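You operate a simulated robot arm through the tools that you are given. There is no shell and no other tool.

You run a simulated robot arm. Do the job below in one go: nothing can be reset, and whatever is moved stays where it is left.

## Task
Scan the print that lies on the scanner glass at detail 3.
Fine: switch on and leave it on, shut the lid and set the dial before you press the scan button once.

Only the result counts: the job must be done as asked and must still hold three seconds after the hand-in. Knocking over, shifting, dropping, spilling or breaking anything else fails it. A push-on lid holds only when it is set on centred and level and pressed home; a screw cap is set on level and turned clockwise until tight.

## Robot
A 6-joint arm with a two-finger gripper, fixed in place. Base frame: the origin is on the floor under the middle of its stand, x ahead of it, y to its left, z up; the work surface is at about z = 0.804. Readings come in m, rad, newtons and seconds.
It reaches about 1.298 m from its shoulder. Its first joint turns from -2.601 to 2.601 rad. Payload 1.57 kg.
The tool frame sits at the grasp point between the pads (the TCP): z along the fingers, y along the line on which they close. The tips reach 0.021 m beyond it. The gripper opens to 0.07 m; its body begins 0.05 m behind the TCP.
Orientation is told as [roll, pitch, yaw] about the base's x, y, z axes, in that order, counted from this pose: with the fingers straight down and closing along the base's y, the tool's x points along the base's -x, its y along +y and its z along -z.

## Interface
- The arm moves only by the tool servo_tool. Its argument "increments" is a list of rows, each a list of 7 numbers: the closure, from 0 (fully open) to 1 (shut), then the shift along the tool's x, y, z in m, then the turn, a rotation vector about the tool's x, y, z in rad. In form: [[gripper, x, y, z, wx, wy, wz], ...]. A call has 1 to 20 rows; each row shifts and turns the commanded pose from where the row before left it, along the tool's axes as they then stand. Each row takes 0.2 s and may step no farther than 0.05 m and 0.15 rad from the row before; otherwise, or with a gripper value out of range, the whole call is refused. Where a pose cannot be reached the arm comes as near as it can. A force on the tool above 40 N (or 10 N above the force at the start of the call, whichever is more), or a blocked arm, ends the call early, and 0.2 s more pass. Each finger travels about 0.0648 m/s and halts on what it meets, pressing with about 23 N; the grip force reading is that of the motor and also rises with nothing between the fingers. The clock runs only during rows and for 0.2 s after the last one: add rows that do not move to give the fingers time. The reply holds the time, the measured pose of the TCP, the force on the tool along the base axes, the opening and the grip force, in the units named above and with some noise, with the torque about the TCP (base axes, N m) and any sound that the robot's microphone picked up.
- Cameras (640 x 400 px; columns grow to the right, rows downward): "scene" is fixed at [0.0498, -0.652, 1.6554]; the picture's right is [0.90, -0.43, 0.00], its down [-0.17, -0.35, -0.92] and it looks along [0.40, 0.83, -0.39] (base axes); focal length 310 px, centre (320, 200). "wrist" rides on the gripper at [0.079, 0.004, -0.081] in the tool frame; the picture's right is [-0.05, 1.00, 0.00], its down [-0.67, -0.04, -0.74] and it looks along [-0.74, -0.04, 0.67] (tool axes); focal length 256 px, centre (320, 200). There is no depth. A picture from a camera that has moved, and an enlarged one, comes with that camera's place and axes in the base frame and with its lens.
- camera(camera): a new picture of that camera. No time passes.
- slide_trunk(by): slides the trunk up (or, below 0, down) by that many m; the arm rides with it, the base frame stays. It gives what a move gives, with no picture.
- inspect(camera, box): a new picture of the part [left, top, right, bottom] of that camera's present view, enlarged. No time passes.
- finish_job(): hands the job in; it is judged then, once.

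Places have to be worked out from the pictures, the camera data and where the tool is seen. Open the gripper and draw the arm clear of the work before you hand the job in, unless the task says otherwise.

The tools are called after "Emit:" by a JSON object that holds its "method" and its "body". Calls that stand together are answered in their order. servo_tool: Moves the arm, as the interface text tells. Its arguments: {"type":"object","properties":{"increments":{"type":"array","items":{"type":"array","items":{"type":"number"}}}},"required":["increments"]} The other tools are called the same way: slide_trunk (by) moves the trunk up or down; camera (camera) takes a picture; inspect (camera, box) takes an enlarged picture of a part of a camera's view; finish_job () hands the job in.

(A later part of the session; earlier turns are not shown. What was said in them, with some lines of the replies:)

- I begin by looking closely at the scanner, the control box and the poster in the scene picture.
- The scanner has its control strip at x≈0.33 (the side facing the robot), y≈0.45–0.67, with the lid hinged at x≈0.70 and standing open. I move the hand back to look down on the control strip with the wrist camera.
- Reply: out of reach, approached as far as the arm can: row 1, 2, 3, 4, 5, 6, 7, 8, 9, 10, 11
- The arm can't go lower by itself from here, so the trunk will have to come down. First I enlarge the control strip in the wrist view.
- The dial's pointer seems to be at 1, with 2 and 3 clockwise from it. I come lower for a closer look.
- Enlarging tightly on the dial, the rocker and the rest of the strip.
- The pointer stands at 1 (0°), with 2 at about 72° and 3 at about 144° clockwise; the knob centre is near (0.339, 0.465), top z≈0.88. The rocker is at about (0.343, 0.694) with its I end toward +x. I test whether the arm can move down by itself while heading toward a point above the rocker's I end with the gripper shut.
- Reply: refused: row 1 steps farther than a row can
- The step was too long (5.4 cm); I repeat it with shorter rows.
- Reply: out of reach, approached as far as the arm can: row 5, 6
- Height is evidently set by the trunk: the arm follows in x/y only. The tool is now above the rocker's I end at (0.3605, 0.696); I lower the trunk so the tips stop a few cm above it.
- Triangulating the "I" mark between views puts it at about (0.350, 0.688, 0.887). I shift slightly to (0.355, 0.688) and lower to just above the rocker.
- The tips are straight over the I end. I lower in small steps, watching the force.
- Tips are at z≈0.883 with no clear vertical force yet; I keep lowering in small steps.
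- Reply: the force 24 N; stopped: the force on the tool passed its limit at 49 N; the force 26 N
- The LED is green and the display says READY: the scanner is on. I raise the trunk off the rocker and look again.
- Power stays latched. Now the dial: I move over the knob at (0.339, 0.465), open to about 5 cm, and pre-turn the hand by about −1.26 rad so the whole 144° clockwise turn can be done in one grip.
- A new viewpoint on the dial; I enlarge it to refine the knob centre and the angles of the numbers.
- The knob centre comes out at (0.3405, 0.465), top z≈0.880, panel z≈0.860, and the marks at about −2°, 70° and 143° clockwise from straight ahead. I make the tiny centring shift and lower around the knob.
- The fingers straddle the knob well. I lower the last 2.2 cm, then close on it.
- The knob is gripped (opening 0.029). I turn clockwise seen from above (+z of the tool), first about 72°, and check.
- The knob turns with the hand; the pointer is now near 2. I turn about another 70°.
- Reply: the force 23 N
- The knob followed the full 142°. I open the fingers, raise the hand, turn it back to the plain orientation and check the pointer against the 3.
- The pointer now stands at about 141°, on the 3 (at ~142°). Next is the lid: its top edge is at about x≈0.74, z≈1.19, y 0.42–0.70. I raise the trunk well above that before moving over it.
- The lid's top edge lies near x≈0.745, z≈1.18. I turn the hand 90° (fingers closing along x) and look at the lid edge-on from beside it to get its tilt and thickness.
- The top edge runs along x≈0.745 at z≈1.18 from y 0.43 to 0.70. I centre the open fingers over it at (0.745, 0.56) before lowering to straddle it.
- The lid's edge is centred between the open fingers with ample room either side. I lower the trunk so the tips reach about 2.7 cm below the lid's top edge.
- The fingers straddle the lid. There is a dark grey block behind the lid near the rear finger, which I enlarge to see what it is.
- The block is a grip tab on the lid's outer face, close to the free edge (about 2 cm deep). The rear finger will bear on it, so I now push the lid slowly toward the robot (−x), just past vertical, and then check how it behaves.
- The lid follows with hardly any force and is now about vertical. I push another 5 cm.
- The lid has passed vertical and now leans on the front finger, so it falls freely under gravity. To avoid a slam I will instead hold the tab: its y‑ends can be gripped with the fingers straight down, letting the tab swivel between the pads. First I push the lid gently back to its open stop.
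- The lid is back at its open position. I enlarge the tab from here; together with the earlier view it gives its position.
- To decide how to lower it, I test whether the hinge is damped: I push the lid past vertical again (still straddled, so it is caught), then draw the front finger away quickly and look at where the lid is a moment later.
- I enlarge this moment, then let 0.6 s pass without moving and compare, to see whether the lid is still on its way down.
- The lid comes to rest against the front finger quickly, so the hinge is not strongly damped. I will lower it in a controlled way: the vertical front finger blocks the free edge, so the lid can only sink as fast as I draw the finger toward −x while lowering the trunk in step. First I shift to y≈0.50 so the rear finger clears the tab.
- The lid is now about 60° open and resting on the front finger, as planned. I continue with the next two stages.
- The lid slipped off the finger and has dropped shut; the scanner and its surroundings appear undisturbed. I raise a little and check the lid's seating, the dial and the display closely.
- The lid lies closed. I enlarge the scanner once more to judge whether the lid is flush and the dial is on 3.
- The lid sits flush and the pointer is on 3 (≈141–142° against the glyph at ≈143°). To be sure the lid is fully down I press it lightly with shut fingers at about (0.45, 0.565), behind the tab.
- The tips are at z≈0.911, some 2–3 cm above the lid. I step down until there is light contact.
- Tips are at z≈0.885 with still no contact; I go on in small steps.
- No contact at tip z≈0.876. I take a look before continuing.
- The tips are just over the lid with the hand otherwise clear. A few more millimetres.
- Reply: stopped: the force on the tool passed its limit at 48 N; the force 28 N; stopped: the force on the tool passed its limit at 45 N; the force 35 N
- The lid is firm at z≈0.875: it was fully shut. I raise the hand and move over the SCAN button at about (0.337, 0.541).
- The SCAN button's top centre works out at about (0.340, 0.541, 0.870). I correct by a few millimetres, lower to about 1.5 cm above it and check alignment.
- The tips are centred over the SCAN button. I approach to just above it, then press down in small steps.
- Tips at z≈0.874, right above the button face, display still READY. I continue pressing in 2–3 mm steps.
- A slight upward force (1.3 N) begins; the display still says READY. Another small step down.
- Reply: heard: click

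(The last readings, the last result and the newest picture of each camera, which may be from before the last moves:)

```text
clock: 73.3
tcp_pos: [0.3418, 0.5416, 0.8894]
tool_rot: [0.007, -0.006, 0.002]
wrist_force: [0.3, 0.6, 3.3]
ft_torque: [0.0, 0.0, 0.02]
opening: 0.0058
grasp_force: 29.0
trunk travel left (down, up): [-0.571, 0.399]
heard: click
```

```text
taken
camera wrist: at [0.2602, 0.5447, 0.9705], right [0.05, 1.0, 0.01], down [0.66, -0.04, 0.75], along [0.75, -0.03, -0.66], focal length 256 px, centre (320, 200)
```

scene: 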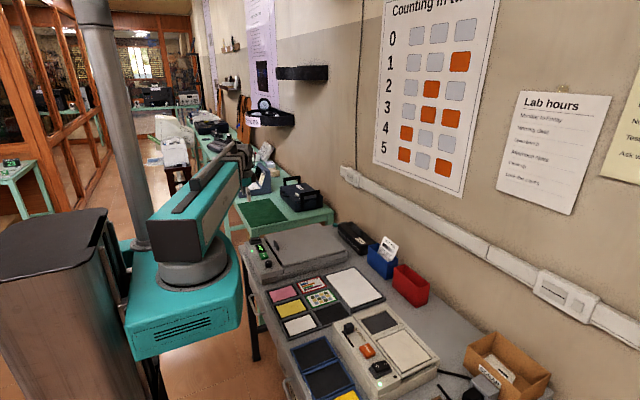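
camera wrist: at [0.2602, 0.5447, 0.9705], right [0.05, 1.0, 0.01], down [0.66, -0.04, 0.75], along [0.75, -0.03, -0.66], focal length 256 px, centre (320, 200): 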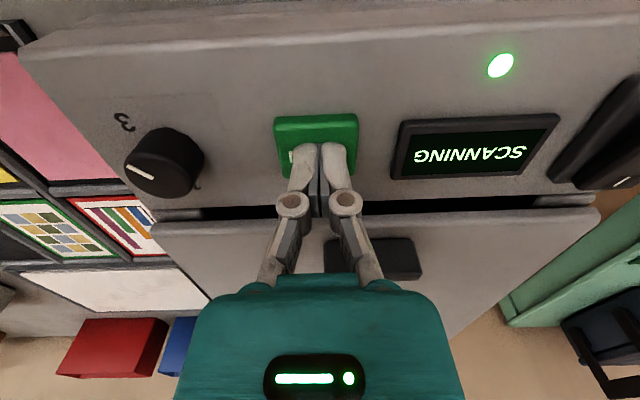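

A click was heard and the display shows SCANNING. I raise the hand straight off the button and wait while it scans.

Emit:
{"method": "slide_trunk", "body": {"by": 0.15}}

Emit:
{"method": "camera", "body": {"camera": "wrist"}}

Emit:
{"method": "servo_tool", "body": {"increments": [[0, 0, 0, 0, 0, 0, 0], [0, 0, 0, 0, 0, 0, 0], [0, 0, 0, 0, 0, 0, 0], [0, 0, 0, 0, 0, 0, 0], [0, 0, 0, 0, 0, 0, 0], [0, 0, 0, 0, 0, 0, 0], [0, 0, 0, 0, 0, 0, 0], [0, 0, 0, 0, 0, 0, 0], [0, 0, 0, 0, 0, 0, 0], [0, 0, 0, 0, 0, 0, 0], [0, 0, 0, 0, 0, 0, 0], [0, 0, 0, 0, 0, 0, 0]]}}

Emit:
{"method": "camera", "body": {"camera": "wrist"}}

```text
clock: 75.0
tcp_pos: [0.3411, 0.5414, 1.0383]
tool_rot: [0.006, -0.005, 0.002]
wrist_force: [0.8, 0.8, 0.2]
ft_torque: [0.03, 0.02, 0.03]
opening: 0.0
grasp_force: 28.5
trunk travel left (down, up): [-0.721, 0.249]
```

```text
taken
camera wrist: at [0.2603, 0.5448, 1.1204], right [0.05, 1.0, 0.01], down [0.66, -0.04, 0.75], along [0.75, -0.03, -0.66], focal length 256 px, centre (320, 200)
```

wrist: 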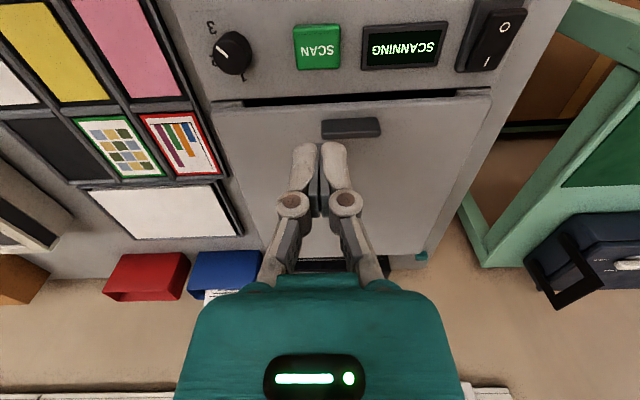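

```text
clock: 77.6
tcp_pos: [0.3396, 0.5401, 1.0388]
tool_rot: [0.006, -0.004, 0.003]
wrist_force: [0.0, 0.6, 0.8]
ft_torque: [0.01, -0.03, -0.03]
opening: 0.07
grasp_force: 0.1
trunk travel left (down, up): [-0.721, 0.249]
```

```text
taken
camera wrist: at [0.2603, 0.5448, 1.1205], right [0.05, 1.0, 0.01], down [0.66, -0.04, 0.75], along [0.75, -0.03, -0.66], focal length 256 px, centre (320, 200)
```

wrist: 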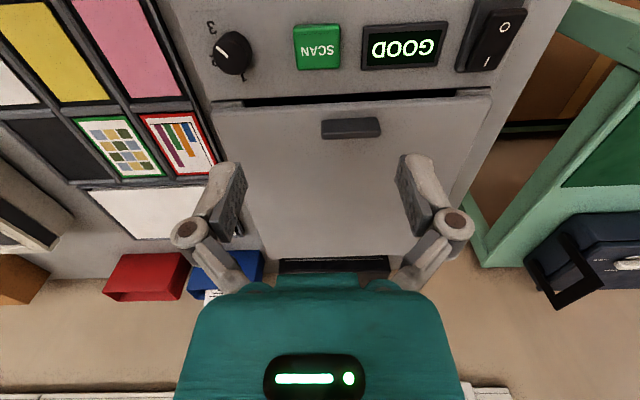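

The display now reads GOOD. I draw the arm clear — up and back — and take a final look at everything.

Emit:
{"method": "slide_trunk", "body": {"by": 0.15}}

Emit:
{"method": "servo_tool", "body": {"increments": [[0, 0, 0, 0, 0, 0, 0], [0, 0, 0, 0, 0, 0, 0], [0, 0, 0, 0, 0, 0, 0], [0, 0, 0, 0, 0, 0, 0], [0, 0, 0, 0, 0, 0, 0]]}}

Emit:
{"method": "camera", "body": {"camera": "scene"}}

Emit:
{"method": "inspect", "body": {"camera": "scene", "box": [235, 210, 355, 300]}}

Emit:
{"method": "camera", "body": {"camera": "wrist"}}

Emit:
{"method": "inspect", "body": {"camera": "wrist", "box": [200, 0, 460, 120]}}

```text
clock: 79.4
tcp_pos: [0.3395, 0.542, 1.1888]
tool_rot: [0.004, -0.003, 0.002]
wrist_force: [-0.3, 0.1, -0.4]
ft_torque: [0.01, 0.0, -0.01]
opening: 0.0699
grasp_force: 0.0
trunk travel left (down, up): [-0.871, 0.099]
```

```text
clock: 80.6
tcp_pos: [0.3405, 0.5406, 1.1888]
tool_rot: [0.004, -0.005, 0.004]
wrist_force: [-0.4, 1.0, -0.2]
ft_torque: [0.02, 0.01, -0.04]
opening: 0.0701
grasp_force: 0.1
trunk travel left (down, up): [-0.871, 0.099]
```

```text
taken
```

scene: 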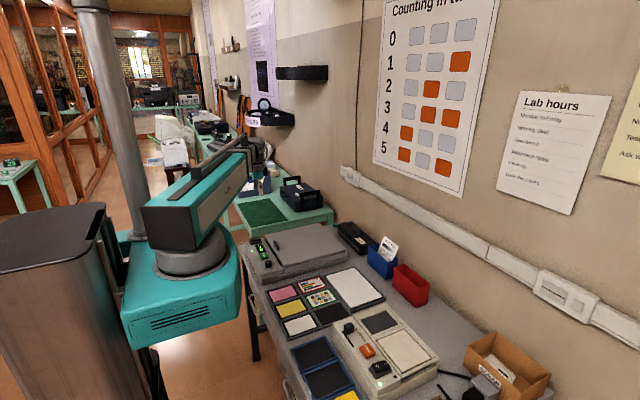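

```text
4.44 times, centred on (295, 255) of scene
camera zoom: at [0.0498, -0.652, 1.6554], right [0.9, -0.43, 0.0], down [-0.17, -0.35, -0.92], along [0.4, 0.83, -0.39], focal length 1380 px, centre (431, -44)
```

zoom: 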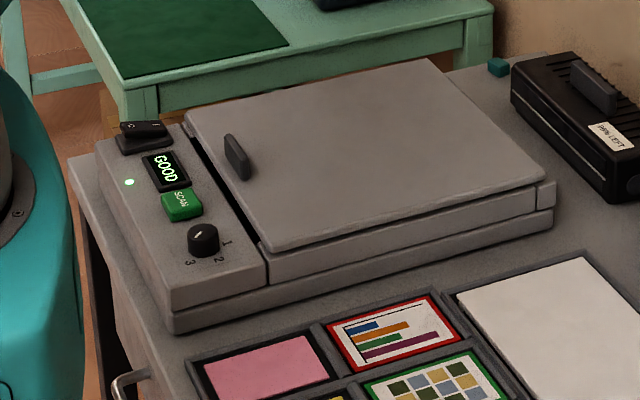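

```text
taken
camera wrist: at [0.2603, 0.5448, 1.2705], right [0.05, 1.0, 0.01], down [0.66, -0.04, 0.75], along [0.75, -0.03, -0.66], focal length 256 px, centre (320, 200)
```

wrist: 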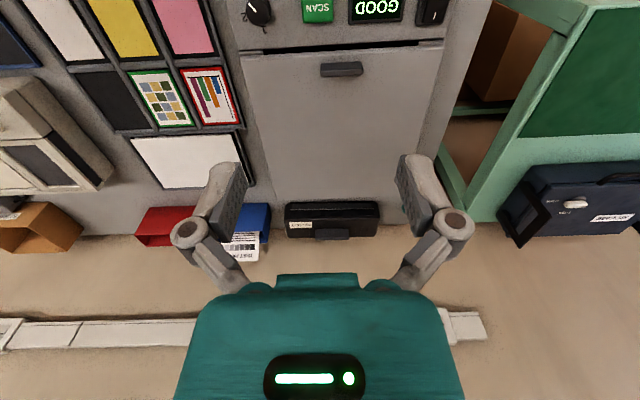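

```text
2.46 times, centred on (330, 60) of wrist
camera zoom: at [0.2603, 0.5448, 1.2705], right [0.05, 1.0, 0.01], down [0.66, -0.04, 0.75], along [0.75, -0.03, -0.66], focal length 630 px, centre (295, 545)
```

zoom: 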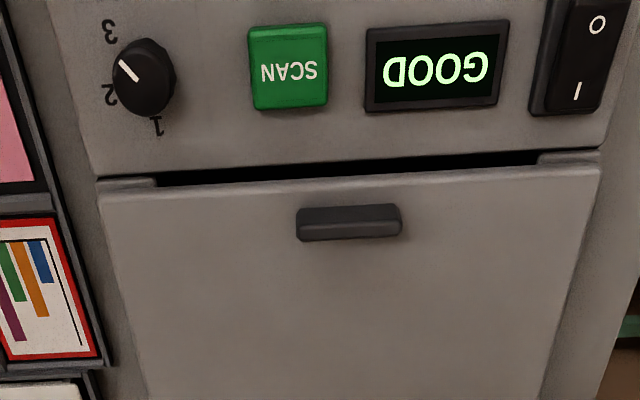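

The scanner is on with its LED lit, the lid is flat, the dial points at 3 and the display shows GOOD after the single press. The gripper is open and well clear, and nothing else has moved, so I hand the job in.

Emit:
{"method": "finish_job", "body": {}}

```text
The job is handed in.
```

The print was scanned at detail 3, and the scanner's display read GOOD afterwards. I've handed the job in.

- **Power:** I switched the scanner on first and left it on; its LED is green.
- **Dial:** I turned it from 1 to 3. In the last picture the pointer is on the 3, within about 2°.
- **Lid:** It is shut. While I was lowering it, it slipped off the finger and dropped the last part of the way. I then pressed it down firmly, and it was fully seated. I saw nothing shifted or damaged, but the print is under the lid, so I couldn't check it directly.
- **Scan:** I pressed the button once, heard one click, and the display went from READY to SCANNING to GOOD.

The gripper is open and the arm is raised well above the scanner. In the last pictures everything else on the table looks where it was.
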